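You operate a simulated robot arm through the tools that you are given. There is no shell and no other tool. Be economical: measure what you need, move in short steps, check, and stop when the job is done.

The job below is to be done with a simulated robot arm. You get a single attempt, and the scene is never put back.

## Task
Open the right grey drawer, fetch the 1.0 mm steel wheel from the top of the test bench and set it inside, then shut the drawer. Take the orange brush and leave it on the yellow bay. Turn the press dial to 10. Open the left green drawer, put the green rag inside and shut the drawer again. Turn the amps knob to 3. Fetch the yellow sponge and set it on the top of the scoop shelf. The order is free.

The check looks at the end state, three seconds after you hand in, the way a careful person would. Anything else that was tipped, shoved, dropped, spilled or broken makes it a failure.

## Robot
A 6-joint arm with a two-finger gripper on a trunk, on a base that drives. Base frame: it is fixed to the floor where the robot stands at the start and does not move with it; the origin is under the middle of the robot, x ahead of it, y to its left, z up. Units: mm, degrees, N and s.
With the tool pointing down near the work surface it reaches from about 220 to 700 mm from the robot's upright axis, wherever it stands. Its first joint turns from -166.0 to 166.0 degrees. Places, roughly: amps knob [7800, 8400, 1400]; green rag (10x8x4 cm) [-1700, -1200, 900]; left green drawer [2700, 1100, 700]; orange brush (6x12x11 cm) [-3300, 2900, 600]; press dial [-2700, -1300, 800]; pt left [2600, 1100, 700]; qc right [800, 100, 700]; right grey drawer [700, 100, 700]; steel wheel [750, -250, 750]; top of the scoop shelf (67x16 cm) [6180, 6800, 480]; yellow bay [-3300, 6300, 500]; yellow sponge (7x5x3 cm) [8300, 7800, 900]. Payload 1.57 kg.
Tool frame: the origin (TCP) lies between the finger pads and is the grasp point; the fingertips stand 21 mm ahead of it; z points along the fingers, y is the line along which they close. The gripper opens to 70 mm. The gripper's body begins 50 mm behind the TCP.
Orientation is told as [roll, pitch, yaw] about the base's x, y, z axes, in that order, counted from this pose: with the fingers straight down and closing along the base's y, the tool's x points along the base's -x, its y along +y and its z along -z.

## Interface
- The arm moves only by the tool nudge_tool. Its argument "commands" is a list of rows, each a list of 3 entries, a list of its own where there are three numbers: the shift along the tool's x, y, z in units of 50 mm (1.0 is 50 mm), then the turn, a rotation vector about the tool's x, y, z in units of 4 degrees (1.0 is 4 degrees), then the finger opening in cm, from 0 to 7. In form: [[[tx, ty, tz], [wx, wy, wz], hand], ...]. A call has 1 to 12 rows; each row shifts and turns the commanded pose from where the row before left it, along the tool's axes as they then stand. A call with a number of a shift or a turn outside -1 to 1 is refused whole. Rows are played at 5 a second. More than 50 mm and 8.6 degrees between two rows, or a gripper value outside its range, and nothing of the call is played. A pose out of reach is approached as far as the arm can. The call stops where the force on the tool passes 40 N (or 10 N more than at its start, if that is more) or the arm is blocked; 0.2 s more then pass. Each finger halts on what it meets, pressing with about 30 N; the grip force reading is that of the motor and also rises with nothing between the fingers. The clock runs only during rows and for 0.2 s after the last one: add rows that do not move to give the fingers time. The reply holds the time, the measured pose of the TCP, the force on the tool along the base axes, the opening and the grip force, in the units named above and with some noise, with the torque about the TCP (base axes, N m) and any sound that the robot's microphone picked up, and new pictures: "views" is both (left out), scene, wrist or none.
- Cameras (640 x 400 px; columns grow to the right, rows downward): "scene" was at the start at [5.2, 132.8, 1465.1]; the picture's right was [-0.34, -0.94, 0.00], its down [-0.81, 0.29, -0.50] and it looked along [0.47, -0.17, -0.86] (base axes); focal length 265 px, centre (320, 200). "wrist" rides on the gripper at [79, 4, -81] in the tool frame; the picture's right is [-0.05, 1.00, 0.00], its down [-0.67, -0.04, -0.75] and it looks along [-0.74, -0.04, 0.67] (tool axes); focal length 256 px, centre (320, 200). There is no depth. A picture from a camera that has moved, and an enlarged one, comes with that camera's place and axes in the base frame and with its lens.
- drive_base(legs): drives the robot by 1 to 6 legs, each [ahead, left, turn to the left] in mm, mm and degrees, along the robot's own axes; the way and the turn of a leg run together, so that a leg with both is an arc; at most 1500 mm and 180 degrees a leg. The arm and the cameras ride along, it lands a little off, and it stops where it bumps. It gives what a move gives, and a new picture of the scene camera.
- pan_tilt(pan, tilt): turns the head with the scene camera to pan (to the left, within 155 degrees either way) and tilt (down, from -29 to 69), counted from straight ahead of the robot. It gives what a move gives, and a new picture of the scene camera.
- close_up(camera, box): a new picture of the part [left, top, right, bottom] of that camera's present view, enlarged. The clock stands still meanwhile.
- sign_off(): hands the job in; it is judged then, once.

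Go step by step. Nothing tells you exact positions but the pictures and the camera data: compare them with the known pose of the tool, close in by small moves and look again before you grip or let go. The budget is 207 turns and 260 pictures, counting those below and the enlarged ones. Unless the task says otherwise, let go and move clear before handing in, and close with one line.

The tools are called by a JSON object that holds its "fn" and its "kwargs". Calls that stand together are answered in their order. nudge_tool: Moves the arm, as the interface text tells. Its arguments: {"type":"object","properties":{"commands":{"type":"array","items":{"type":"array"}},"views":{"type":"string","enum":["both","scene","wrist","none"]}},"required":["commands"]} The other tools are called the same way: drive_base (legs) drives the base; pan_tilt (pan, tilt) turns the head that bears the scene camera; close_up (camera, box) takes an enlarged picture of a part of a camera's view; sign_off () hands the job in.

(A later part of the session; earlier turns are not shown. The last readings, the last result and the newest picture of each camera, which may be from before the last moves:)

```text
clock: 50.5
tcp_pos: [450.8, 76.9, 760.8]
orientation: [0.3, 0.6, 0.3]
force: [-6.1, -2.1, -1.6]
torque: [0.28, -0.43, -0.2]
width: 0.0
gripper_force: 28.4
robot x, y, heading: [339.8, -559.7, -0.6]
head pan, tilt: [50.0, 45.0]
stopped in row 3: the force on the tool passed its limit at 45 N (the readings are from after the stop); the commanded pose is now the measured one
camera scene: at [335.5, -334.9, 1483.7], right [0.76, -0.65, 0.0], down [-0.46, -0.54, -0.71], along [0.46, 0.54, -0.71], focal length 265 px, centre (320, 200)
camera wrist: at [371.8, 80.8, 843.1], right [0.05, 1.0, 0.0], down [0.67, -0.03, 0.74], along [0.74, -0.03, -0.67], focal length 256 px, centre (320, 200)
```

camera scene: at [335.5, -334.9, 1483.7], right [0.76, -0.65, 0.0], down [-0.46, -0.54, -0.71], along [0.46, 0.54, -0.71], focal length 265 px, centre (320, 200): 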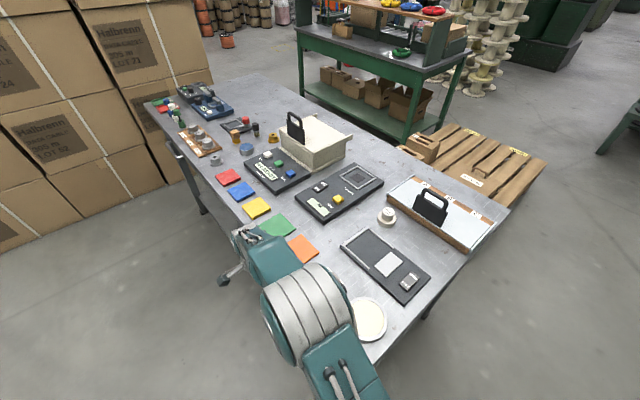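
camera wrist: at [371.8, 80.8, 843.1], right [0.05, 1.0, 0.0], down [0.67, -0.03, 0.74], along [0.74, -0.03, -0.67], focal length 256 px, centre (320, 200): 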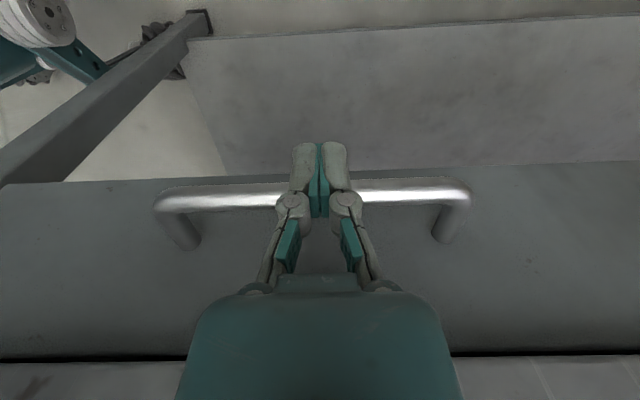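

The drawer met a stop. I'll back off a little and check that it is flush.

{"fn": "nudge_tool", "kwargs": {"commands": [[[0.3, 0, 0], [0, 0, 0], 0], [[0.7, 0, -0.6], [0, 0, 0], 0], [[0, 0, -0.9], [0, 0, 0], 0], [[0, 0, -0.9], [0, 0, 0], 0]], "views": "both"}}

```text
clock: 51.5
tcp_pos: [401.0, 75.9, 882.5]
orientation: [0.2, 0.5, 0.3]
force: [0.1, 0.3, -0.7]
torque: [0.03, -0.01, -0.01]
width: 0.0
gripper_force: 28.9
robot x, y, heading: [343.8, -556.8, -0.1]
head pan, tilt: [50.0, 45.0]
camera scene: at [335.8, -335.4, 1483.8], right [0.76, -0.65, 0.0], down [-0.46, -0.54, -0.71], along [0.46, 0.54, -0.71], focal length 265 px, centre (320, 200)
camera wrist: at [322.3, 80.4, 964.7], right [0.05, 1.0, 0.0], down [0.67, -0.04, 0.74], along [0.74, -0.03, -0.67], focal length 256 px, centre (320, 200)
```

scene: 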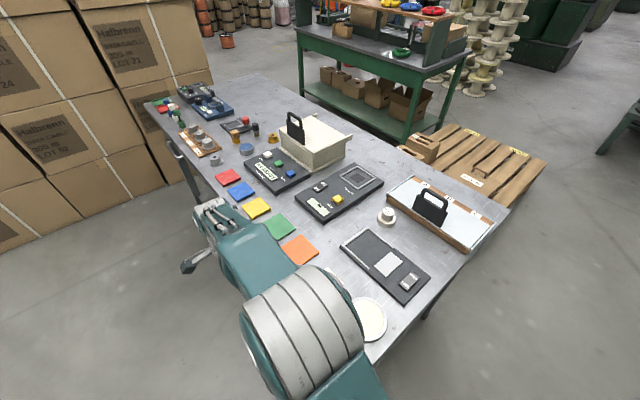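
wrist: 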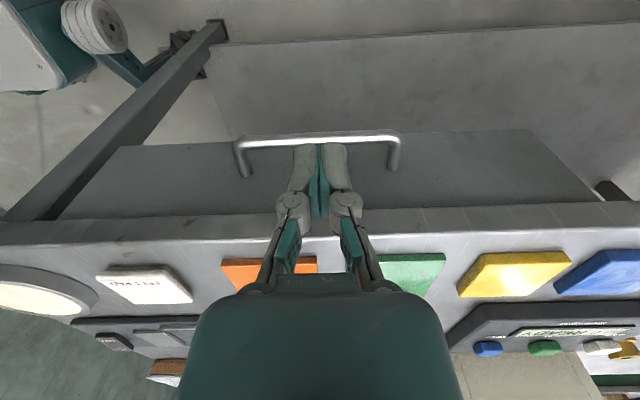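

By projection the drawer still stands out about 15 mm; likely my hand's flange touched the bench edge. I'll tilt the tool so the hand stays back, and push again.

{"fn": "nudge_tool", "kwargs": {"commands": [[[0, 0, 0], [0, -1, 0], 0], [[0, 0, 0], [0, -1, 0], 0], [[0, 0, 0], [0, -1, 0], 0], [[0, 0, 0], [0, -1, 0], 0], [[0, 0, 0], [0, -1, 0], 0], [[0, 0, 0], [0, -1, 0], 0], [[0, 0, 0], [0, -1, 0], 0], [[0, 0, 0], [0, -1, 0], 0], [[0.28, 0, 0.75], [0, 0, 0], 0], [[0.28, 0, 0.75], [0, 0, 0], 0], [[0.28, 0, 0.75], [0, 0, 0], 0]], "views": "wrist"}}

{"fn": "nudge_tool", "kwargs": {"commands": [[[-0.17, 0, 0.106], [0, 0, 0], 0], [[-0.127, 0, 0.08], [0, 0, 0], 0], [[-0.127, 0, 0.08], [0, 0, 0], 0], [[-0.127, 0, 0.08], [0, 0, 0], 0], [[-0.127, 0, 0.08], [0, 0, 0], 0], [[-0.127, 0, 0.08], [0, 0, 0], 0]], "views": "wrist"}}

```text
clock: 53.9
tcp_pos: [426.6, 76.3, 762.3]
orientation: [0.3, -31.4, 0.1]
force: [-0.6, -0.7, 1.3]
torque: [-0.01, 0.03, -0.02]
width: 0.1
gripper_force: 28.5
robot x, y, heading: [339.9, -555.9, -0.4]
head pan, tilt: [50.0, 45.0]
camera wrist: at [315.9, 80.9, 789.7], right [0.04, 1.0, 0.03], down [0.18, -0.04, 0.98], along [0.98, -0.03, -0.18], focal length 256 px, centre (320, 200)
```

wrist: 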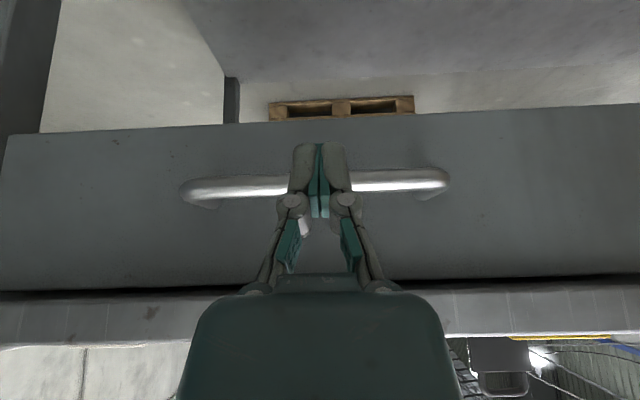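

```text
clock: 55.2
tcp_pos: [457.8, 75.6, 764.1]
orientation: [0.5, -31.1, 0.4]
force: [-4.4, -2.1, -3.6]
torque: [0.0, 0.13, -0.06]
width: 5.9
gripper_force: 28.7
robot x, y, heading: [339.7, -560.7, -0.2]
head pan, tilt: [50.0, 45.0]
stopped in row 6: the force on the tool passed its limit at 48 N (the readings are from after the stop); the commanded pose is now the measured one
camera wrist: at [346.9, 79.0, 791.8], right [0.03, 1.0, 0.03], down [0.19, -0.04, 0.98], along [0.98, -0.03, -0.19], focal length 256 px, centre (320, 200)
```

wrist: 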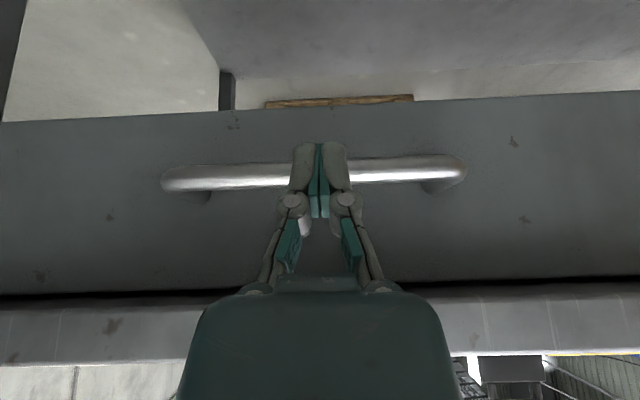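

The bar is now back at x ≈ 477, its closed place. I'll back off, untilt, lift, and then look around for the next goals.

{"fn": "nudge_tool", "kwargs": {"commands": [[[0.5, 0, -0.31], [0, 0, 0], 0], [[0.8, 0, -0.5], [0, 0, 0], 0], [[0, 0, 0], [0, 1, 0], 0], [[0, 0, 0], [0, 1, 0], 0], [[0, 0, 0], [0, 1, 0], 0], [[0, 0, 0], [0, 1, 0], 0], [[0, 0, 0], [0, 1, 0], 0], [[0, 0, 0], [0, 1, 0], 0], [[0, 0, 0], [0, 1, 0], 0], [[0, 0, 0], [0, 0.8, 0], 0], [[0, 0, -0.9], [0, 0, 0], 0], [[0, 0, -0.9], [0, 0, 0], 0]], "views": "none"}}

{"fn": "nudge_tool", "kwargs": {"commands": [[[-0.4, -0.85, -0.2], [0, 0, 0], 0], [[-0.4, -0.85, -0.2], [0, 0, 0], 0], [[-0.4, -0.85, -0.2], [0, 0, 0], 0], [[-0.4, -0.85, -0.2], [0, 0, 0], 0], [[-0.4, -0.85, -0.2], [0, 0, 0], 0], [[-0.4, -0.85, -0.2], [0, 0, 0], 0], [[-0.4, -0.85, -0.2], [0, 0, 0], 0], [[-0.4, -0.85, -0.2], [0, 0, 0], 0], [[-0.4, -0.85, -0.2], [0, 0, 0], 0], [[-0.4, -0.85, -0.2], [0, 0, 0], 0], [[-0.4, -0.85, -0.2], [0, 0, 0], 0]], "views": "scene"}}

{"fn": "pan_tilt", "kwargs": {"pan": -20, "tilt": 10}}

{"fn": "pan_tilt", "kwargs": {"pan": 150, "tilt": 10}}

{"fn": "pan_tilt", "kwargs": {"pan": -145, "tilt": 10}}

```text
clock: 57.8
tcp_pos: [379.6, 73.2, 853.8]
orientation: [0.6, 0.2, 0.7]
force: [-1.1, 0.2, 0.5]
torque: [0.02, 0.0, -0.02]
width: 0.0
gripper_force: 29.0
robot x, y, heading: [336.7, -559.2, -0.4]
head pan, tilt: [50.0, 45.0]
```

```text
clock: 60.2
tcp_pos: [608.7, -393.9, 958.2]
orientation: [0.5, 0.2, 0.9]
force: [1.1, 0.6, 0.9]
torque: [0.0, -0.03, 0.01]
width: 0.0
gripper_force: 29.0
robot x, y, heading: [343.4, -556.7, -0.1]
head pan, tilt: [50.0, 45.0]
camera scene: at [335.6, -340.6, 1484.4], right [0.76, -0.65, 0.0], down [-0.46, -0.54, -0.71], along [0.46, 0.54, -0.71], focal length 265 px, centre (320, 200)
```

scene: 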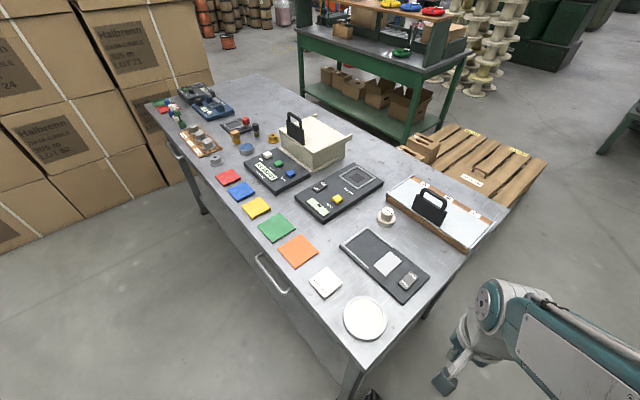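

```text
clock: 61.6
tcp_pos: [606.9, -392.1, 959.3]
orientation: [0.5, 0.1, 0.7]
force: [0.8, 1.0, 0.2]
torque: [-0.01, 0.0, 0.02]
width: 0.1
gripper_force: 28.9
robot x, y, heading: [341.4, -555.1, -0.2]
head pan, tilt: [-20.0, 10.0]
camera scene: at [370.4, -433.9, 1539.2], right [-0.35, -0.94, 0.0], down [-0.16, 0.06, -0.98], along [0.92, -0.34, -0.17], focal length 265 px, centre (320, 200)
```

scene: 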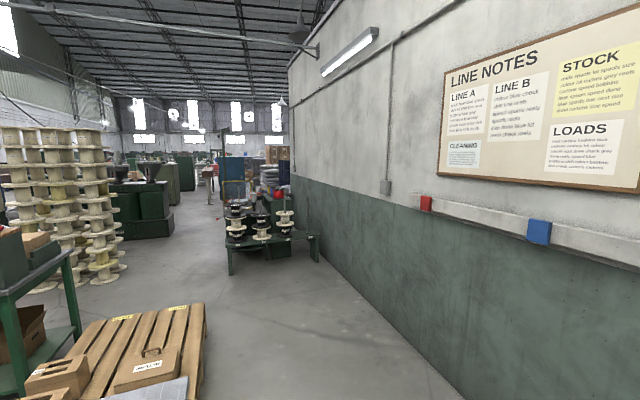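

```text
clock: 64.2
tcp_pos: [608.2, -392.2, 957.4]
orientation: [0.5, 0.1, 0.7]
force: [0.0, -0.1, 0.0]
torque: [0.02, -0.02, 0.0]
width: 0.1
gripper_force: 28.3
robot x, y, heading: [344.7, -555.4, -0.2]
head pan, tilt: [150.0, 10.0]
camera scene: at [202.8, -355.1, 1539.3], right [0.5, 0.86, 0.0], down [0.15, -0.09, -0.98], along [-0.85, 0.5, -0.17], focal length 265 px, centre (320, 200)
```

scene: 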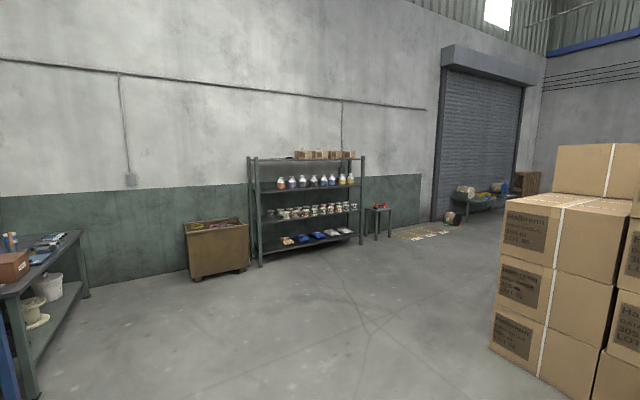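

```text
clock: 68.2
tcp_pos: [607.4, -392.9, 958.9]
orientation: [0.5, 0.1, 0.7]
force: [-0.1, 0.7, -0.1]
torque: [-0.02, -0.02, 0.03]
width: 0.0
gripper_force: 28.7
robot x, y, heading: [340.0, -561.1, -0.1]
head pan, tilt: [-145.0, 10.0]
camera scene: at [206.8, -455.1, 1539.3], right [-0.57, 0.82, 0.0], down [0.14, 0.1, -0.98], along [-0.81, -0.56, -0.17], focal length 265 px, centre (320, 200)
```

scene: 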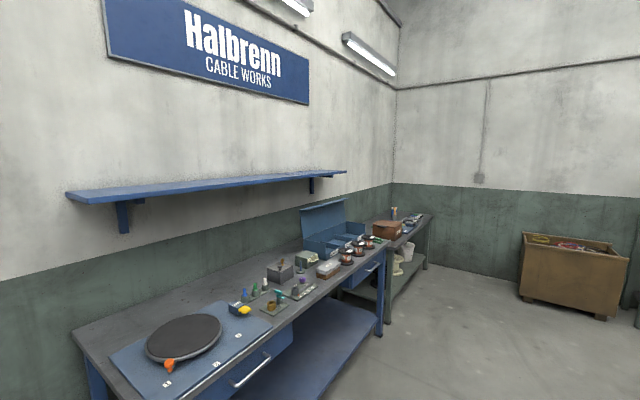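

The first job is done. Behind me along the y≈-1300 wall stand a blue bench (rag) and a second bench (press dial); the brush is on the stool by the far shelf and the yellow bay near the roller door. Next I'm driving to the dial, facing that bench.

{"fn": "drive_base", "kwargs": {"legs": [[-600, 0, 0], [0, 0, -90], [0, -1500, 0], [150, -940, 0]]}}

{"fn": "pan_tilt", "kwargs": {"pan": 0, "tilt": 35}}

```text
clock: 86.9
tcp_pos: [-2501.6, -938.1, 958.5]
orientation: [0.4, 0.1, -90.1]
force: [0.9, -0.1, -0.5]
torque: [0.0, 0.02, 0.02]
width: 0.0
gripper_force: 28.9
robot x, y, heading: [-2665.4, -665.3, -91.1]
head pan, tilt: [-145.0, 10.0]
camera scene: at [-2557.0, -533.2, 1539.2], right [0.83, 0.56, 0.0], down [0.09, -0.14, -0.99], along [-0.55, 0.82, -0.17], focal length 265 px, centre (320, 200)
```

scene: 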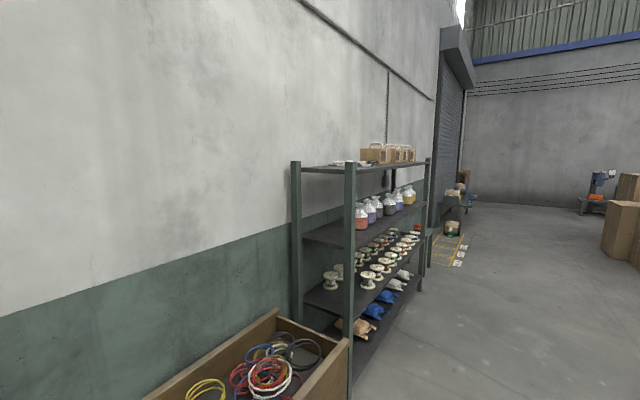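

```text
clock: 89.2
tcp_pos: [-2501.9, -936.7, 957.7]
orientation: [0.5, 0.1, -90.2]
force: [-0.8, 0.9, -0.8]
torque: [-0.02, 0.05, 0.02]
width: 0.0
gripper_force: 29.0
robot x, y, heading: [-2663.9, -671.4, -91.0]
head pan, tilt: [0.0, 35.0]
camera scene: at [-2509.0, -698.3, 1499.1], right [-1.0, 0.02, 0.0], down [0.01, 0.57, -0.82], along [-0.02, -0.82, -0.57], focal length 265 px, centre (320, 200)
```

scene: 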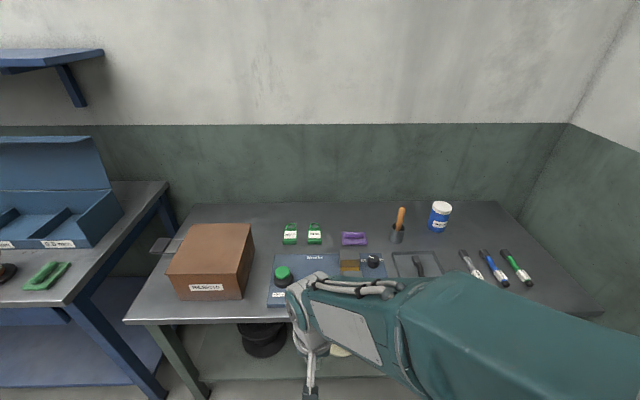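

{"fn": "close_up", "kwargs": {"camera": "scene", "box": [250, 215, 450, 320]}}

{"fn": "nudge_tool", "kwargs": {"commands": [[[0, -0.9, -0.2], [0, 0, 0], 0], [[0, -0.9, -0.2], [0, 0, 0], 0], [[0, -0.9, -0.2], [0, 0, 0], 0], [[0, -0.9, -0.2], [0, 0, 0], 0], [[0, -0.9, 0], [0, 0, 0], 0], [[0, -0.9, 0], [0, 0, 0], 0]], "views": "both"}}

```text
3.20 times, centred on (350, 268) of scene
camera zoom: at [-2509.0, -698.3, 1499.1], right [-1.0, 0.02, 0.0], down [0.01, 0.57, -0.82], along [-0.02, -0.82, -0.57], focal length 847 px, centre (224, -16)
```

zoom: 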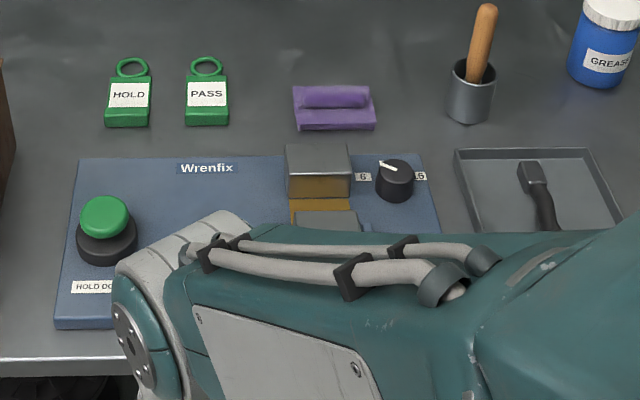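

```text
clock: 90.5
tcp_pos: [-2775.9, -935.7, 994.2]
orientation: [0.6, 0.1, -90.1]
force: [0.0, 0.6, 0.3]
torque: [-0.02, 0.0, -0.01]
width: 0.0
gripper_force: 28.9
robot x, y, heading: [-2668.4, -667.5, -91.0]
head pan, tilt: [0.0, 35.0]
camera scene: at [-2510.8, -698.2, 1499.2], right [-1.0, 0.02, 0.0], down [0.01, 0.57, -0.82], along [-0.02, -0.82, -0.57], focal length 265 px, centre (320, 200)
camera wrist: at [-2772.3, -854.9, 1075.1], right [1.0, -0.06, 0.01], down [-0.04, -0.67, 0.74], along [-0.03, -0.74, -0.67], focal length 256 px, centre (320, 200)
```

scene: 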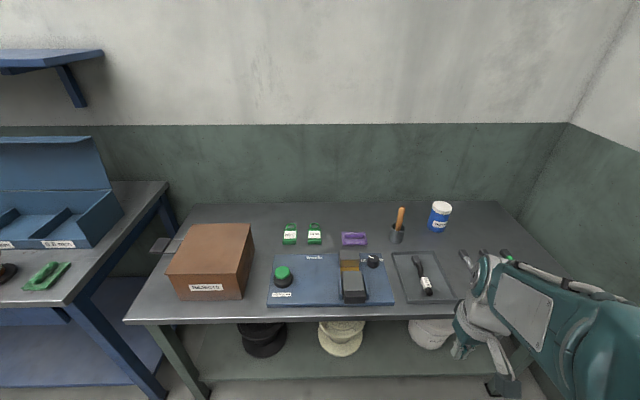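
wrist: 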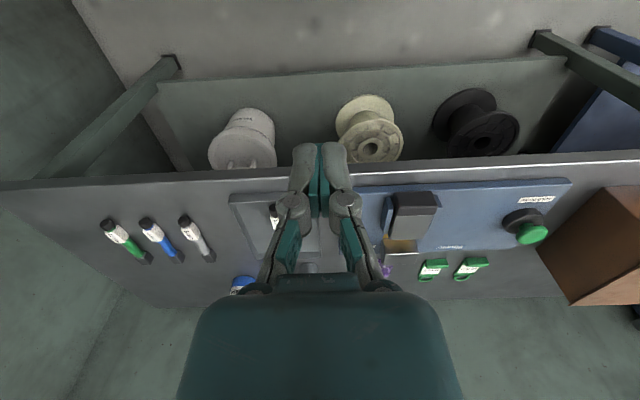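

{"fn": "close_up", "kwargs": {"camera": "scene", "box": [330, 235, 410, 310]}}

```text
5.33 times, centred on (370, 272) of scene
camera zoom: at [-2510.8, -698.2, 1499.2], right [-1.0, 0.02, 0.0], down [0.01, 0.57, -0.82], along [-0.02, -0.82, -0.57], focal length 1412 px, centre (53, -187)
```

zoom: 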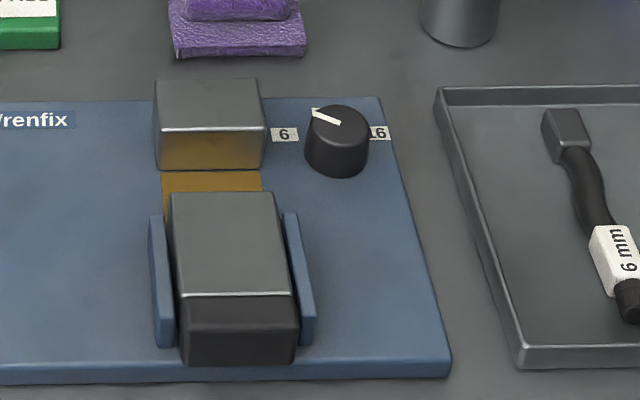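

The press dial is the black knob with labels 6 (left) and 16 (right). I'll put the wrist camera above it.

{"fn": "nudge_tool", "kwargs": {"commands": [[[-0.8, 0.34, 0], [0, 0, 0], 0], [[-0.8, 0.34, 0], [0, 0, 0], 0], [[-0.8, 0.34, 0], [0, 0, 0], 0], [[-0.8, 0.34, 0], [0, 0, 0], 0], [[-0.7, 0.34, 0], [0, 0, 0], 5]], "views": "wrist"}}

{"fn": "close_up", "kwargs": {"camera": "wrist", "box": [260, 130, 400, 240]}}

```text
clock: 91.8
tcp_pos: [-2689.4, -1130.6, 997.8]
orientation: [0.5, 0.1, -90.2]
force: [0.1, -0.1, 0.2]
torque: [-0.01, 0.02, 0.02]
width: 50.1
gripper_force: 0.1
robot x, y, heading: [-2664.6, -669.7, -91.1]
head pan, tilt: [0.0, 35.0]
camera wrist: at [-2685.4, -1051.2, 1078.2], right [1.0, -0.06, 0.01], down [-0.04, -0.67, 0.74], along [-0.04, -0.74, -0.67], focal length 256 px, centre (320, 200)
```

wrist: 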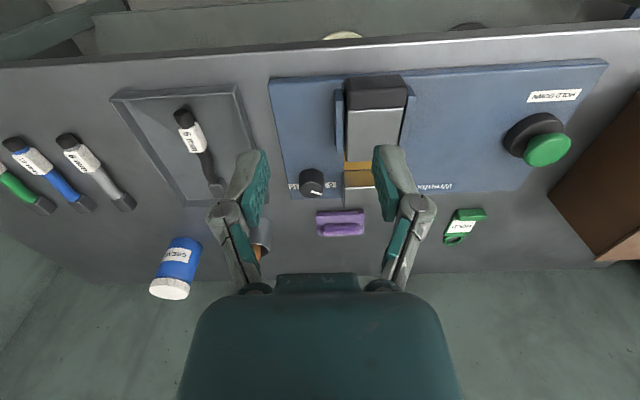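

```text
3.64 times, centred on (330, 185) of wrist
camera zoom: at [-2685.4, -1051.2, 1078.2], right [1.0, -0.06, 0.01], down [-0.04, -0.67, 0.74], along [-0.04, -0.74, -0.67], focal length 931 px, centre (284, 254)
```

zoom: 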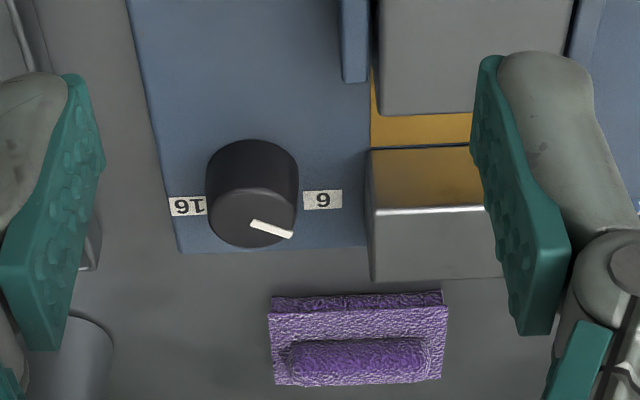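

{"fn": "nudge_tool", "kwargs": {"commands": [[[-0.8, 0, 0], [0, 0, 0], 5], [[-0.8, 0, 0], [0, 0, 0], 5], [[-0.8, 0, 0], [0, 0, 0], 5], [[-0.6, 0, 0], [0, 0, 0], 5]], "views": "wrist"}}

{"fn": "close_up", "kwargs": {"camera": "wrist", "box": [250, 10, 380, 110]}}

```text
clock: 92.8
tcp_pos: [-2690.3, -1281.4, 996.6]
orientation: [0.5, 0.1, -90.1]
force: [0.2, -0.9, 0.1]
torque: [0.0, 0.0, 0.01]
width: 50.3
gripper_force: 0.1
robot x, y, heading: [-2665.5, -665.9, -91.3]
head pan, tilt: [0.0, 35.0]
camera wrist: at [-2686.0, -1201.4, 1077.5], right [1.0, -0.05, 0.01], down [-0.04, -0.67, 0.74], along [-0.03, -0.74, -0.67], focal length 256 px, centre (320, 200)
```

wrist: 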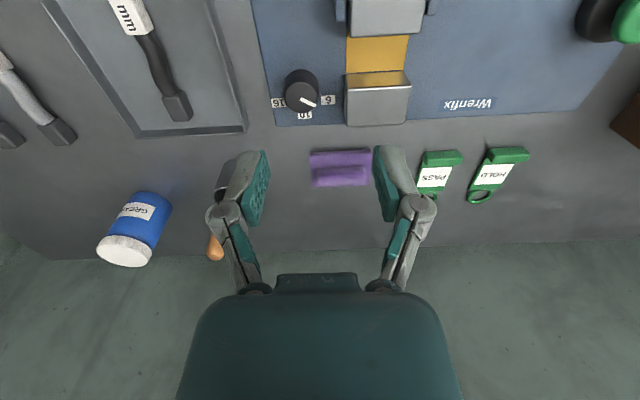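

```text
4.00 times, centred on (315, 60) of wrist
camera zoom: at [-2686.0, -1201.4, 1077.5], right [1.0, -0.05, 0.01], down [-0.04, -0.67, 0.74], along [-0.03, -0.74, -0.67], focal length 1024 px, centre (340, 760)
```

zoom: 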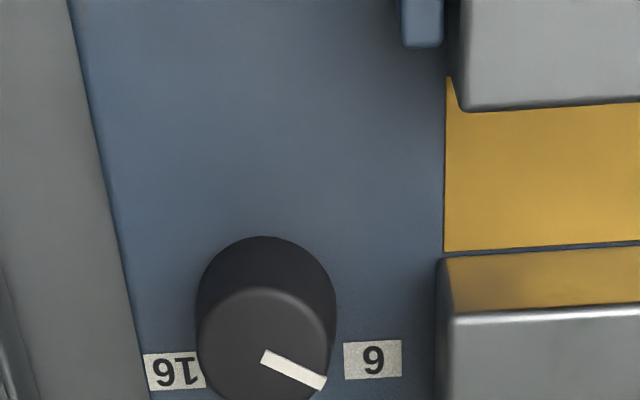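

Now clear: 6, 10, 16 sit at -60°, 0°, +60° around the dial (10 straight at the back), and the pointer is on 6, so it needs 60° clockwise. The knob is at about (-2712,-1342), top about z 788. I'll drive 120 mm closer for better reach and look again.

{"fn": "drive_base", "kwargs": {"legs": [[120, 0, 0]]}}

{"fn": "nudge_tool", "kwargs": {"commands": [[[0.8, -0.1, 0.4], [0, 0, 0], 5.2], [[0.8, -0.1, 0.4], [0, 0, 0], 5.2], [[0.8, -0.1, 0.4], [0, 0, 0], 5.2], [[0, -0.1, 0], [0, 0, 0], 5.2]], "views": "wrist"}}

```text
clock: 94.0
tcp_pos: [-2690.9, -1398.7, 996.4]
orientation: [0.5, 0.1, -90.0]
force: [-0.3, 0.7, 0.4]
torque: [-0.02, 0.0, 0.01]
width: 50.1
gripper_force: 0.0
robot x, y, heading: [-2668.6, -788.5, -91.3]
head pan, tilt: [0.0, 35.0]
camera scene: at [-2512.0, -817.4, 1499.1], right [-1.0, 0.02, 0.0], down [0.01, 0.57, -0.82], along [-0.02, -0.82, -0.57], focal length 265 px, centre (320, 200)
```

scene: 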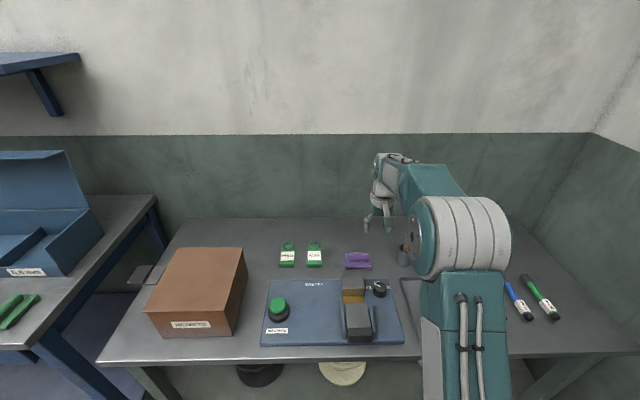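

```text
clock: 95.0
tcp_pos: [-2710.1, -1278.4, 937.0]
orientation: [0.5, 0.1, -90.0]
force: [0.7, 0.7, 0.7]
torque: [0.0, 0.01, 0.0]
width: 51.8
gripper_force: 0.0
robot x, y, heading: [-2666.7, -784.6, -91.1]
head pan, tilt: [0.0, 35.0]
camera wrist: at [-2707.1, -1197.5, 1018.1], right [1.0, -0.05, 0.01], down [-0.04, -0.67, 0.74], along [-0.03, -0.74, -0.67], focal length 256 px, centre (320, 200)
```

wrist: 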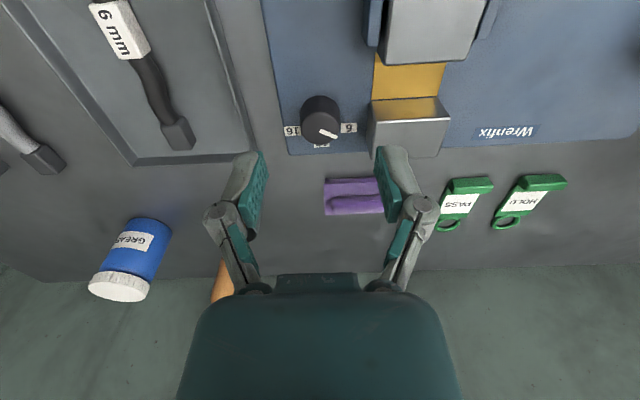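

{"fn": "nudge_tool", "kwargs": {"commands": [[[-0.65, -0.02, 0], [0, 0, 0], 5.4], [[-0.66, -0.02, 0], [0, 0, 0], 5.4], [[0, 0, 0.8], [0, 0, 0], 5.4], [[0, 0, 0.8], [0, 0, 0], 5.4], [[0, 0, 0.4], [0, 0, 0], 5.4], [[0, 0, 0], [0, 0, 0], 5.4]], "views": "wrist"}}

```text
clock: 96.4
tcp_pos: [-2712.7, -1345.2, 836.2]
orientation: [0.5, 0.1, -90.1]
force: [0.6, -0.4, -0.4]
torque: [0.01, -0.02, 0.01]
width: 53.9
gripper_force: 0.1
robot x, y, heading: [-2664.3, -786.0, -90.9]
head pan, tilt: [0.0, 35.0]
camera wrist: at [-2709.1, -1263.7, 918.0], right [1.0, -0.05, 0.01], down [-0.04, -0.67, 0.74], along [-0.03, -0.74, -0.67], focal length 256 px, centre (320, 200)
```

wrist: 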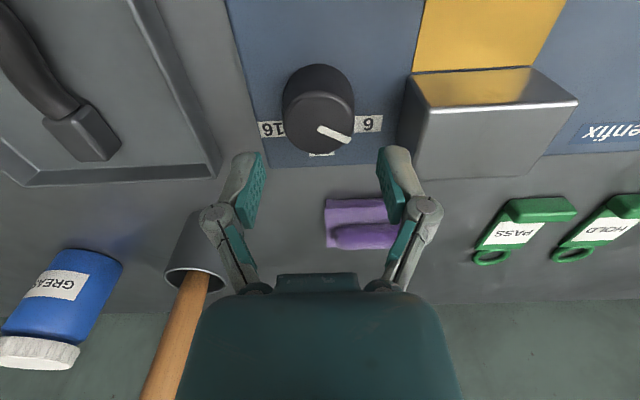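

Aligned with the knob. Descending and gripping it.

{"fn": "nudge_tool", "kwargs": {"commands": [[[0, 0, 0.5], [0, 0, 0], 5.4], [[0, 0, 0.4], [0, 0, 0], 5.4], [[0, 0, 0.2], [0, 0, 0], 5.4], [[0, 0, 0], [0, 0, 0], 3], [[0, 0, 0], [0, 0, 0], 3], [[0, 0, 0], [0, 0, 0], 3]], "views": "wrist"}}

```text
clock: 97.3
tcp_pos: [-2711.7, -1345.5, 788.5]
orientation: [0.4, -0.4, -90.0]
force: [5.2, 9.0, 36.7]
torque: [0.45, 0.08, -0.01]
width: 41.7
gripper_force: 31.9
robot x, y, heading: [-2668.0, -787.0, -91.0]
head pan, tilt: [0.0, 35.0]
stopped in row 4: the force on the tool passed its limit at 57 N (the readings are from after the stop); the commanded pose is now the measured one
camera wrist: at [-2709.0, -1265.2, 868.7], right [1.0, -0.06, 0.01], down [-0.04, -0.66, 0.75], along [-0.04, -0.75, -0.66], focal length 256 px, centre (320, 200)
```

wrist: 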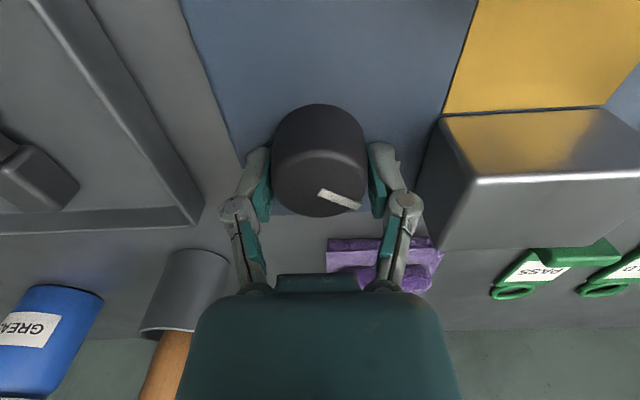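

Tips touched the plate; I'll raise a few mm, re-grip, and turn 60° clockwise.

{"fn": "nudge_tool", "kwargs": {"commands": [[[0, 0, -0.1], [0, 0, 0], 4.8], [[0, 0, 0], [0, 0, 0], 4.8], [[0, 0, 0], [0, 0, 0], 3], [[0, 0, 0], [0, 0, 0], 3], [[0, 0, 0], [0, 0, 0], 3]], "views": "none"}}

{"fn": "nudge_tool", "kwargs": {"commands": [[[0, 0, 0], [0, 0, 1], 3], [[0, 0, 0], [0, 0, 1], 3], [[0, 0, 0], [0, 0, 1], 3], [[0, 0, 0], [0, 0, 1], 3], [[0, 0, 0], [0, 0, 1], 3], [[0, 0, 0], [0, 0, 1], 3], [[0, 0, 0], [0, 0, 1], 3], [[0, 0, 0], [0, 0, 1], 3], [[0, 0, 0], [0, 0, 1], 3], [[0, 0, 0], [0, 0, 1], 3]], "views": "wrist"}}

```text
clock: 98.5
tcp_pos: [-2712.0, -1345.9, 789.2]
orientation: [0.4, -0.1, -90.1]
force: [9.7, -0.9, 3.2]
torque: [0.5, 0.1, -0.07]
width: 41.8
gripper_force: 32.2
robot x, y, heading: [-2664.2, -783.3, -91.4]
head pan, tilt: [0.0, 35.0]
```

```text
clock: 100.7
tcp_pos: [-2716.0, -1342.6, 789.1]
orientation: [0.3, 0.4, -130.3]
force: [-17.8, 19.1, -2.1]
torque: [-0.22, 0.78, 0.16]
width: 41.3
gripper_force: 32.4
robot x, y, heading: [-2670.0, -787.2, -91.5]
head pan, tilt: [0.0, 35.0]
camera wrist: at [-2663.5, -1285.8, 870.4], right [0.73, -0.69, 0.01], down [-0.46, -0.49, 0.74], along [-0.51, -0.54, -0.67], focal length 256 px, centre (320, 200)
```

wrist: 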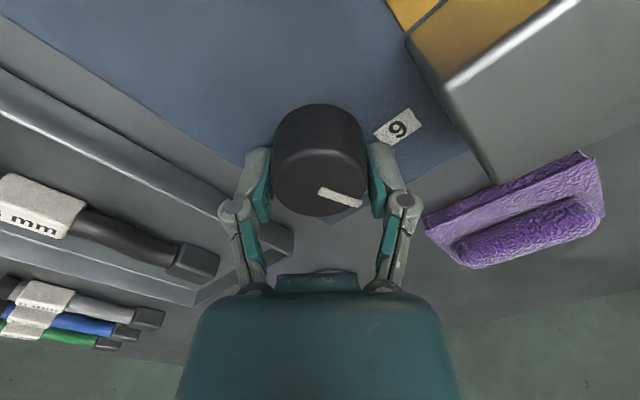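

{"fn": "nudge_tool", "kwargs": {"commands": [[[0, 0, 0], [0, 0, 1], 3], [[0, 0, 0], [0, 0, 1], 3], [[0, 0, 0], [0, 0, 1], 3], [[0, 0, 0], [0, 0, 1], 3], [[0, 0, 0], [0, 0, 1], 3], [[0, 0, 0], [0, 0, 0], 3], [[0, 0, 0], [0, 0, 0], 5.2], [[0, 0, 0], [0, 0, 0], 5.2], [[0, 0, -0.5], [0, 0, 0], 5.2], [[0, 0, -0.9], [0, 0, 0], 5.2], [[0, 0, -0.9], [0, 0, 0], 5.2]], "views": "wrist"}}

```text
clock: 101.3
tcp_pos: [-2717.3, -1344.4, 789.7]
orientation: [0.0, 0.4, -137.5]
force: [-14.9, 5.0, 4.0]
torque: [0.54, -0.37, 0.07]
width: 41.6
gripper_force: 32.3
robot x, y, heading: [-2665.3, -782.0, -91.0]
head pan, tilt: [0.0, 35.0]
stopped in row 3: the force on the tool passed its limit at 41 N (the readings are from after the stop); the commanded pose is now the measured one
camera wrist: at [-2656.9, -1292.7, 870.3], right [0.64, -0.77, 0.0], down [-0.52, -0.43, 0.74], along [-0.57, -0.47, -0.67], focal length 256 px, centre (320, 200)
```

wrist: 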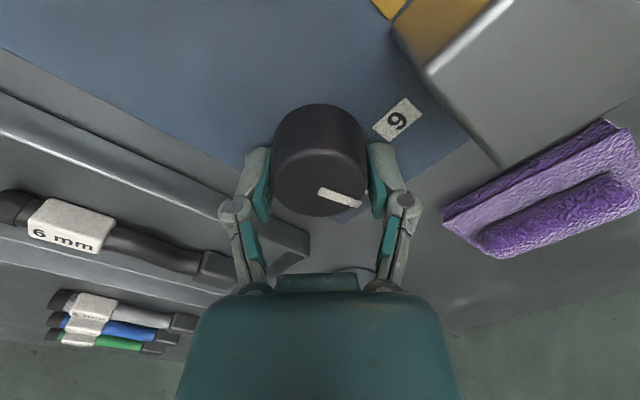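

Side forces built up at 47°. I'll release, re-centre, re-grip and finish the remaining 12.5°.

{"fn": "nudge_tool", "kwargs": {"commands": [[[0, 0, 0], [0, 0, 0], 5], [[0.06, 0.05, 0], [0, 0, 0], 5], [[0, 0, 0], [0, 0, 0], 5], [[0, 0, 0], [0, 0, 0], 3], [[0, 0, 0], [0, 0, 0], 3], [[0, 0, 0], [0, 0, 1], 3], [[0, 0, 0], [0, 0, 1], 3], [[0, 0, 0], [0, 0, 1], 3], [[0, 0, 0], [0, 0, 0], 3]], "views": "none"}}

{"fn": "nudge_tool", "kwargs": {"commands": [[[0, 0, 0], [0, 0, 0], 5.2], [[0, 0, 0], [0, 0, 0], 5.2], [[0, 0, -0.5], [0, 0, 0], 5.2], [[0, 0, -0.9], [0, 0, 0], 5.2], [[0, 0, -0.9], [0, 0, 0], 5.2]], "views": "wrist"}}

```text
clock: 103.3
tcp_pos: [-2712.3, -1342.7, 787.9]
orientation: [0.0, 0.5, -149.4]
force: [-14.0, 20.8, 3.3]
torque: [0.52, 0.0, 0.09]
width: 47.8
gripper_force: 12.9
robot x, y, heading: [-2666.7, -784.6, -91.1]
head pan, tilt: [0.0, 35.0]
```

```text
clock: 104.5
tcp_pos: [-2713.2, -1343.1, 904.2]
orientation: [0.0, 0.5, -149.4]
force: [0.4, -0.6, -1.0]
torque: [-0.02, 0.0, 0.04]
width: 52.2
gripper_force: 0.0
robot x, y, heading: [-2667.9, -785.3, -91.1]
head pan, tilt: [0.0, 35.0]
camera wrist: at [-2642.1, -1306.7, 985.6], right [0.46, -0.89, 0.0], down [-0.6, -0.31, 0.74], along [-0.66, -0.34, -0.67], focal length 256 px, centre (320, 200)
```

wrist: 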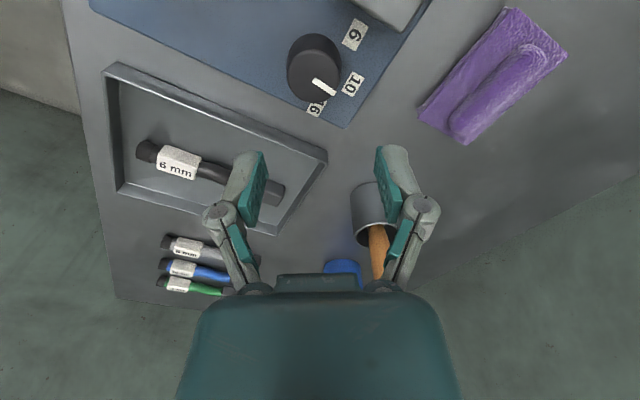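

{"fn": "close_up", "kwargs": {"camera": "wrist", "box": [270, 10, 390, 125]}}

```text
3.48 times, centred on (330, 68) of wrist
camera zoom: at [-2642.1, -1306.7, 985.6], right [0.46, -0.89, 0.0], down [-0.6, -0.31, 0.74], along [-0.66, -0.34, -0.67], focal length 890 px, centre (285, 661)
```

zoom: 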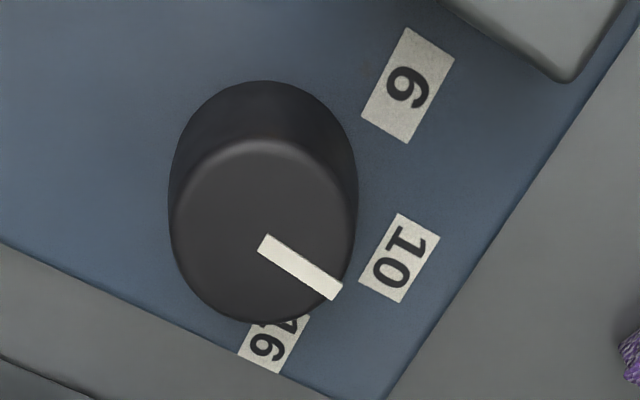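

{"fn": "close_up", "kwargs": {"camera": "scene", "box": [350, 265, 410, 305]}}

{"fn": "nudge_tool", "kwargs": {"commands": [[[0, 0, 0], [0, 0, -1], 5.2], [[0, 0, 0], [0, 0, -1], 5.2], [[0, 0, 0], [0, 0, -1], 5.2], [[0, 0, 0], [0, 0, -1], 5.2], [[0, 0, 0], [0, 0, -1], 5.2], [[0, 0, 0], [0, 0, -1], 5.2], [[0, 0, 0], [0, 0, -1], 5.2], [[0, 0, 0], [0, 0, -1], 5.2], [[0, 0, 0], [0, 0, -1], 5.2], [[0, 0, 0], [0, 0, -1], 5.2], [[0, 0, 0], [0, 0, -1], 5.2], [[0, 0, 0], [0, 0, -1], 5.2]], "views": "none"}}

{"fn": "nudge_tool", "kwargs": {"commands": [[[0, 0, 0], [0, 0, -1], 5.2], [[0, 0, 0], [0, 0, -1], 5.2], [[0, 0, 0], [0, 0, -0.85], 5.2]], "views": "none"}}

{"fn": "close_up", "kwargs": {"camera": "wrist", "box": [250, 40, 390, 160]}}

```text
10.00 times, centred on (380, 285) of scene
camera zoom: at [-2512.5, -817.3, 1499.1], right [-1.0, 0.02, 0.0], down [0.01, 0.57, -0.82], along [-0.02, -0.82, -0.57], focal length 2646 px, centre (-280, -650)
```

zoom: 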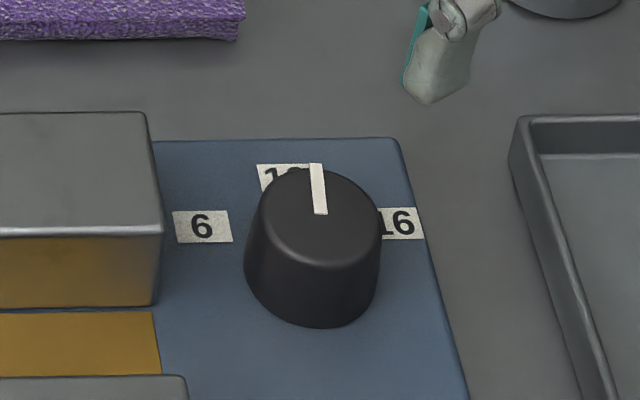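

```text
clock: 107.1
tcp_pos: [-2712.2, -1343.9, 904.5]
orientation: [0.3, 0.2, -101.5]
force: [-0.4, -0.6, 0.1]
torque: [0.01, 0.0, 0.03]
width: 52.1
gripper_force: 0.0
robot x, y, heading: [-2665.1, -783.3, -91.1]
head pan, tilt: [0.0, 35.0]
```

```text
clock: 107.9
tcp_pos: [-2712.1, -1343.7, 903.6]
orientation: [0.2, 0.0, -90.1]
force: [-1.3, 0.6, 0.5]
torque: [-0.01, -0.02, -0.03]
width: 51.9
gripper_force: 0.0
robot x, y, heading: [-2668.4, -786.0, -91.1]
head pan, tilt: [0.0, 35.0]
```

```text
3.33 times, centred on (320, 100) of wrist
camera zoom: at [-2708.6, -1264.3, 984.6], right [1.0, -0.05, 0.01], down [-0.04, -0.67, 0.74], along [-0.04, -0.74, -0.67], focal length 853 px, centre (320, 533)
```

zoom: 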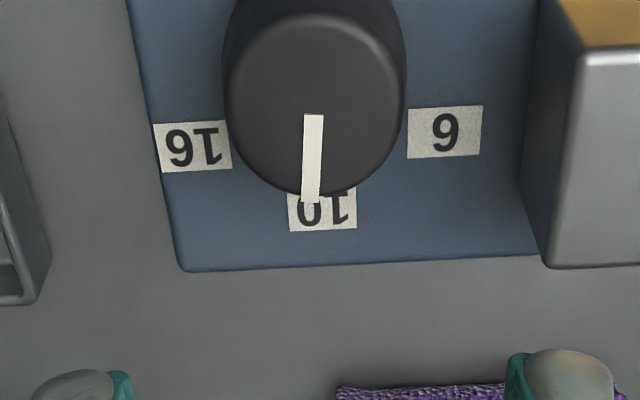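

The pointer is about 6° past 10 toward 16. I'll re-grip, centred at (-2713,-1339), and turn it back 6°.

{"fn": "nudge_tool", "kwargs": {"commands": [[[0.1, -0.02, 0.7], [0, 0, 0], 5.4], [[0, 0, 0.8], [0, 0, 0], 5.4], [[0, 0, 0.5], [0, 0, 0], 5.4], [[0, 0, 0.24], [0, 0, 0], 5.4], [[0, 0, 0], [0, 0, 0], 3], [[0, 0, 0], [0, 0, 0], 3], [[0, 0, 0], [0, 0, 0], 3]], "views": "wrist"}}

```text
clock: 109.5
tcp_pos: [-2712.5, -1339.2, 791.6]
orientation: [0.3, 0.1, -90.1]
force: [-3.6, 1.9, 1.9]
torque: [-0.55, 0.45, -0.01]
width: 40.9
gripper_force: 31.8
robot x, y, heading: [-2666.8, -788.3, -91.0]
head pan, tilt: [0.0, 35.0]
camera wrist: at [-2709.0, -1259.3, 873.1], right [1.0, -0.05, 0.01], down [-0.04, -0.67, 0.74], along [-0.04, -0.74, -0.67], focal length 256 px, centre (320, 200)
```

wrist: 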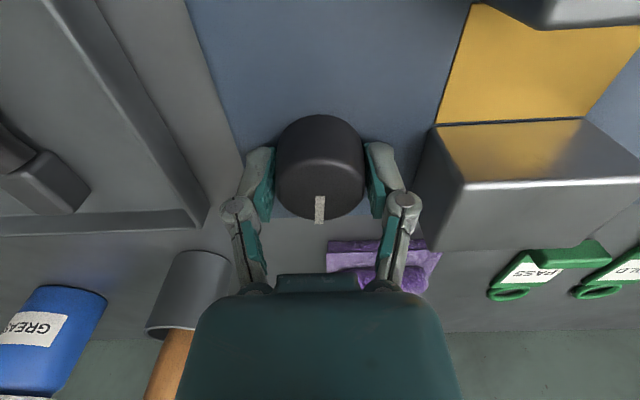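

{"fn": "nudge_tool", "kwargs": {"commands": [[[0, 0, 0], [0, 0, -0.75], 3], [[0, 0, 0], [0, 0, -0.75], 3], [[0, 0, 0], [0, 0, 0], 3], [[0, 0, 0], [0, 0, 0], 5.2], [[0, 0, 0], [0, 0, 0], 5.2], [[0, 0, -0.8], [0, 0, 0], 5.2], [[0, 0, -0.8], [0, 0, 0], 5.2], [[0, 0, -0.7], [0, 0, 0], 5.2]], "views": "none"}}

{"fn": "close_up", "kwargs": {"camera": "wrist", "box": [250, 40, 390, 160]}}

```text
clock: 111.3
tcp_pos: [-2714.2, -1338.8, 905.1]
orientation: [0.3, 0.1, -83.9]
force: [0.3, 0.5, -0.5]
torque: [-0.04, 0.03, 0.0]
width: 51.8
gripper_force: 0.0
robot x, y, heading: [-2667.4, -783.5, -90.9]
head pan, tilt: [0.0, 35.0]
```

```text
3.33 times, centred on (320, 100) of wrist
camera zoom: at [-2718.7, -1258.2, 986.1], right [1.0, 0.05, 0.01], down [0.03, -0.67, 0.74], along [0.04, -0.74, -0.67], focal length 853 px, centre (320, 533)
```

zoom: 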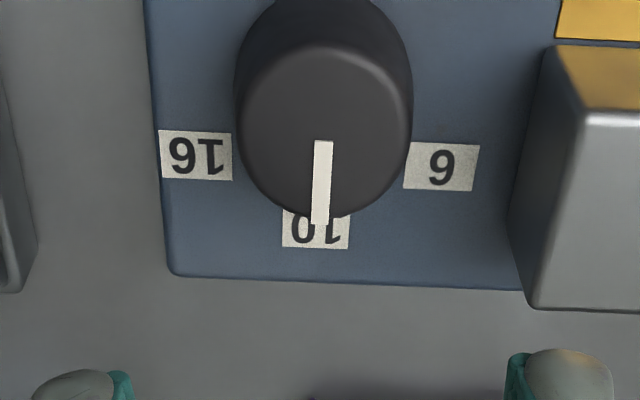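

The dial reads 10. I'll retract the arm and drive to the stool with the orange brush.

{"fn": "nudge_tool", "kwargs": {"commands": [[[0.7, 0, -0.5], [0, 0, 0.75], 0], [[0.7, 0, -0.5], [0, 0, 0.75], 0], [[0.9, 0, -0.2], [0, 0, 0], 0], [[0.9, 0, 0], [0, 0, 0], 0], [[0.9, 0, 0], [0, 0, 0], 0]], "views": "none"}}

{"fn": "drive_base", "kwargs": {"legs": [[-1500, 170, 0], [-1500, 0, 0], [0, 0, -90], [0, -750, 0]]}}

```text
clock: 112.5
tcp_pos: [-2719.6, -1133.7, 967.6]
orientation: [0.4, 0.2, -89.9]
force: [-0.2, -0.8, 0.1]
torque: [0.01, 0.02, 0.02]
width: 0.2
gripper_force: 28.5
robot x, y, heading: [-2665.2, -783.8, -91.3]
head pan, tilt: [0.0, 35.0]
```

```text
refused: leg 1 is longer than a leg can be; nothing moved
```

{"fn": "drive_base", "kwargs": {"legs": [[-1490, 150, 0], [-1500, 0, 0], [0, 0, -90], [0, -750, 0]]}}

```text
clock: 134.6
tcp_pos: [-2700.9, 3037.8, 967.6]
orientation: [0.2, 0.0, 177.2]
force: [0.5, 0.3, 0.8]
torque: [-0.01, -0.01, 0.0]
width: 0.0
gripper_force: 28.4
robot x, y, heading: [-2352.7, 2970.1, 176.2]
head pan, tilt: [0.0, 35.0]
camera scene: at [-2393.4, 2815.9, 1498.8], right [0.07, 1.0, 0.0], down [0.57, -0.04, -0.82], along [-0.82, 0.06, -0.57], focal length 265 px, centre (320, 200)
```

scene: 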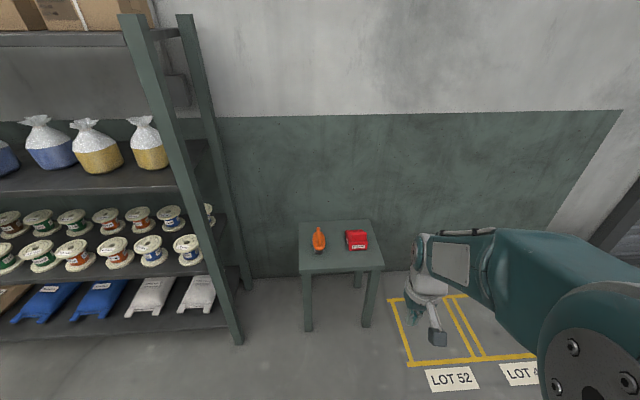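

{"fn": "close_up", "kwargs": {"camera": "scene", "box": [280, 205, 400, 285]}}

```text
5.00 times, centred on (340, 245) of scene
camera zoom: at [-2393.4, 2815.9, 1498.8], right [0.07, 1.0, 0.0], down [0.57, -0.04, -0.82], along [-0.82, 0.06, -0.57], focal length 1323 px, centre (220, -25)
```

zoom: 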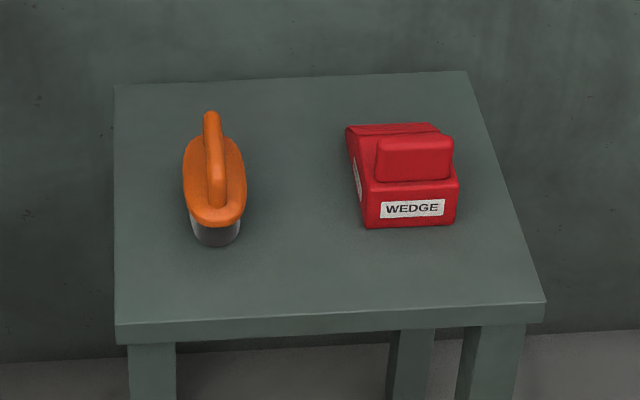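

The brush stands with its ridge handle along x on the stool at about (-3340,2880). Driving closer.

{"fn": "drive_base", "kwargs": {"legs": [[430, 0, 3.5]]}}

{"fn": "nudge_tool", "kwargs": {"commands": [[[0, 0.8, 0.5], [0, 0, 0], 5], [[0, 0.8, 0.5], [0, 0, 0], 5], [[0, 0.8, 0.5], [0, 0, 0], 5], [[0, 0.8, 0.5], [0, 0, 0], 5], [[0, 0.8, 0.5], [0, 0, 0], 5]], "views": "both"}}

```text
clock: 137.3
tcp_pos: [-3138.5, 3031.4, 968.2]
orientation: [0.3, 0.1, -179.1]
force: [0.0, -0.1, -0.1]
torque: [0.0, 0.01, -0.04]
width: 0.0
gripper_force: 28.6
robot x, y, heading: [-2789.8, 2986.6, 179.9]
head pan, tilt: [0.0, 35.0]
camera scene: at [-2818.2, 2832.2, 1499.2], right [0.0, 1.0, 0.0], down [0.57, 0.0, -0.82], along [-0.82, 0.0, -0.57], focal length 265 px, centre (320, 200)
```

scene: 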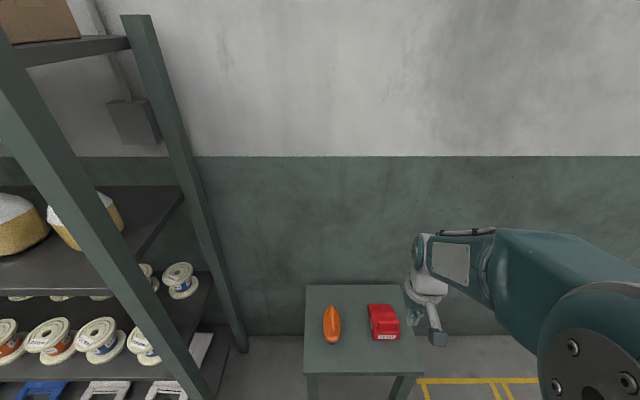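

```text
clock: 138.5
tcp_pos: [-3137.0, 2829.7, 844.3]
orientation: [0.4, 0.1, -179.1]
force: [-0.5, 0.5, 0.4]
torque: [0.03, 0.0, -0.02]
width: 50.1
gripper_force: 0.1
robot x, y, heading: [-2786.7, 2981.9, 180.0]
head pan, tilt: [0.0, 35.0]
camera scene: at [-2818.6, 2829.2, 1498.9], right [0.0, 1.0, 0.0], down [0.57, 0.0, -0.82], along [-0.82, 0.0, -0.57], focal length 265 px, centre (320, 200)
camera wrist: at [-3057.5, 2828.9, 924.8], right [-0.04, -1.0, 0.0], down [-0.67, 0.03, 0.74], along [-0.74, 0.03, -0.67], focal length 256 px, centre (320, 200)
```

scene: 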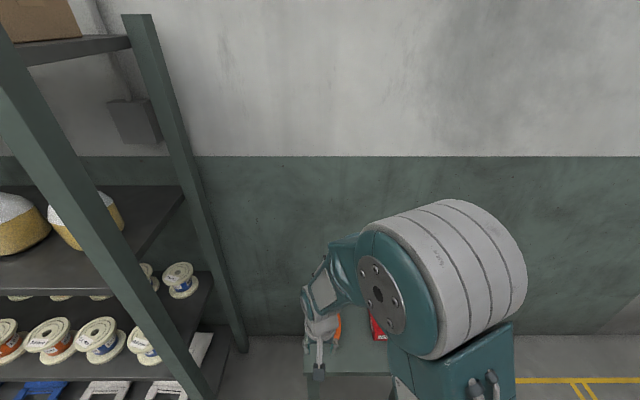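
wrist: 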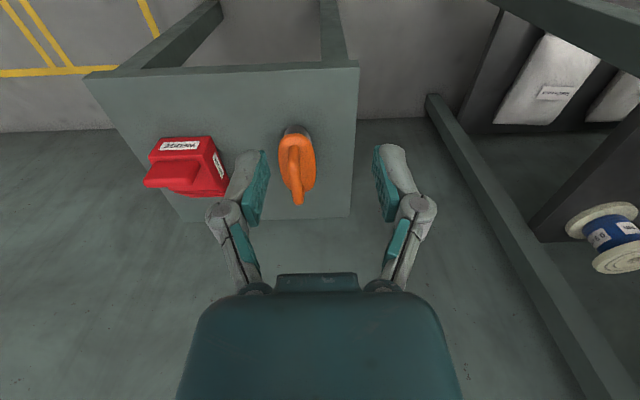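

Handle is at about (-3339,2876), top about 606. Moving above it.

{"fn": "nudge_tool", "kwargs": {"commands": [[[-0.67, -0.15, 0.5], [0, 0, 0], 5], [[-0.67, -0.15, 0.5], [0, 0, 0], 5], [[-0.67, -0.15, 0.5], [0, 0, 0], 5], [[-0.67, -0.15, 0.5], [0, 0, 0], 5], [[-0.67, -0.15, 0.5], [0, 0, 0], 5], [[-0.67, -0.15, 0.5], [0, 0, 0], 5]], "views": "wrist"}}

```text
clock: 139.9
tcp_pos: [-3337.0, 2870.5, 693.1]
orientation: [0.3, 0.1, -179.1]
force: [-0.4, -0.3, 0.8]
torque: [0.03, -0.02, 0.02]
width: 49.7
gripper_force: 0.1
robot x, y, heading: [-2788.2, 2983.2, 179.7]
head pan, tilt: [0.0, 35.0]
camera wrist: at [-3258.7, 2869.2, 773.6], right [-0.04, -1.0, 0.01], down [-0.67, 0.03, 0.74], along [-0.74, 0.02, -0.67], focal length 256 px, centre (320, 200)
```

wrist: 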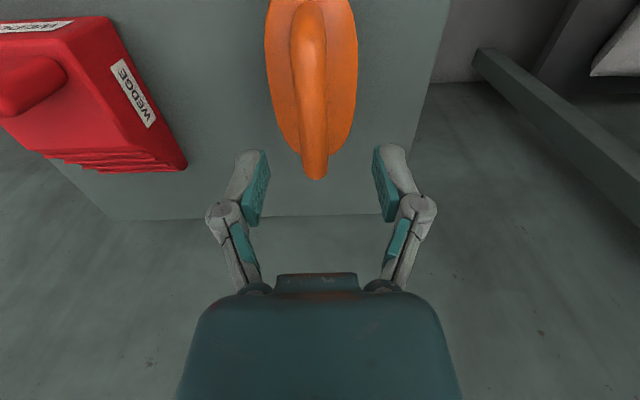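

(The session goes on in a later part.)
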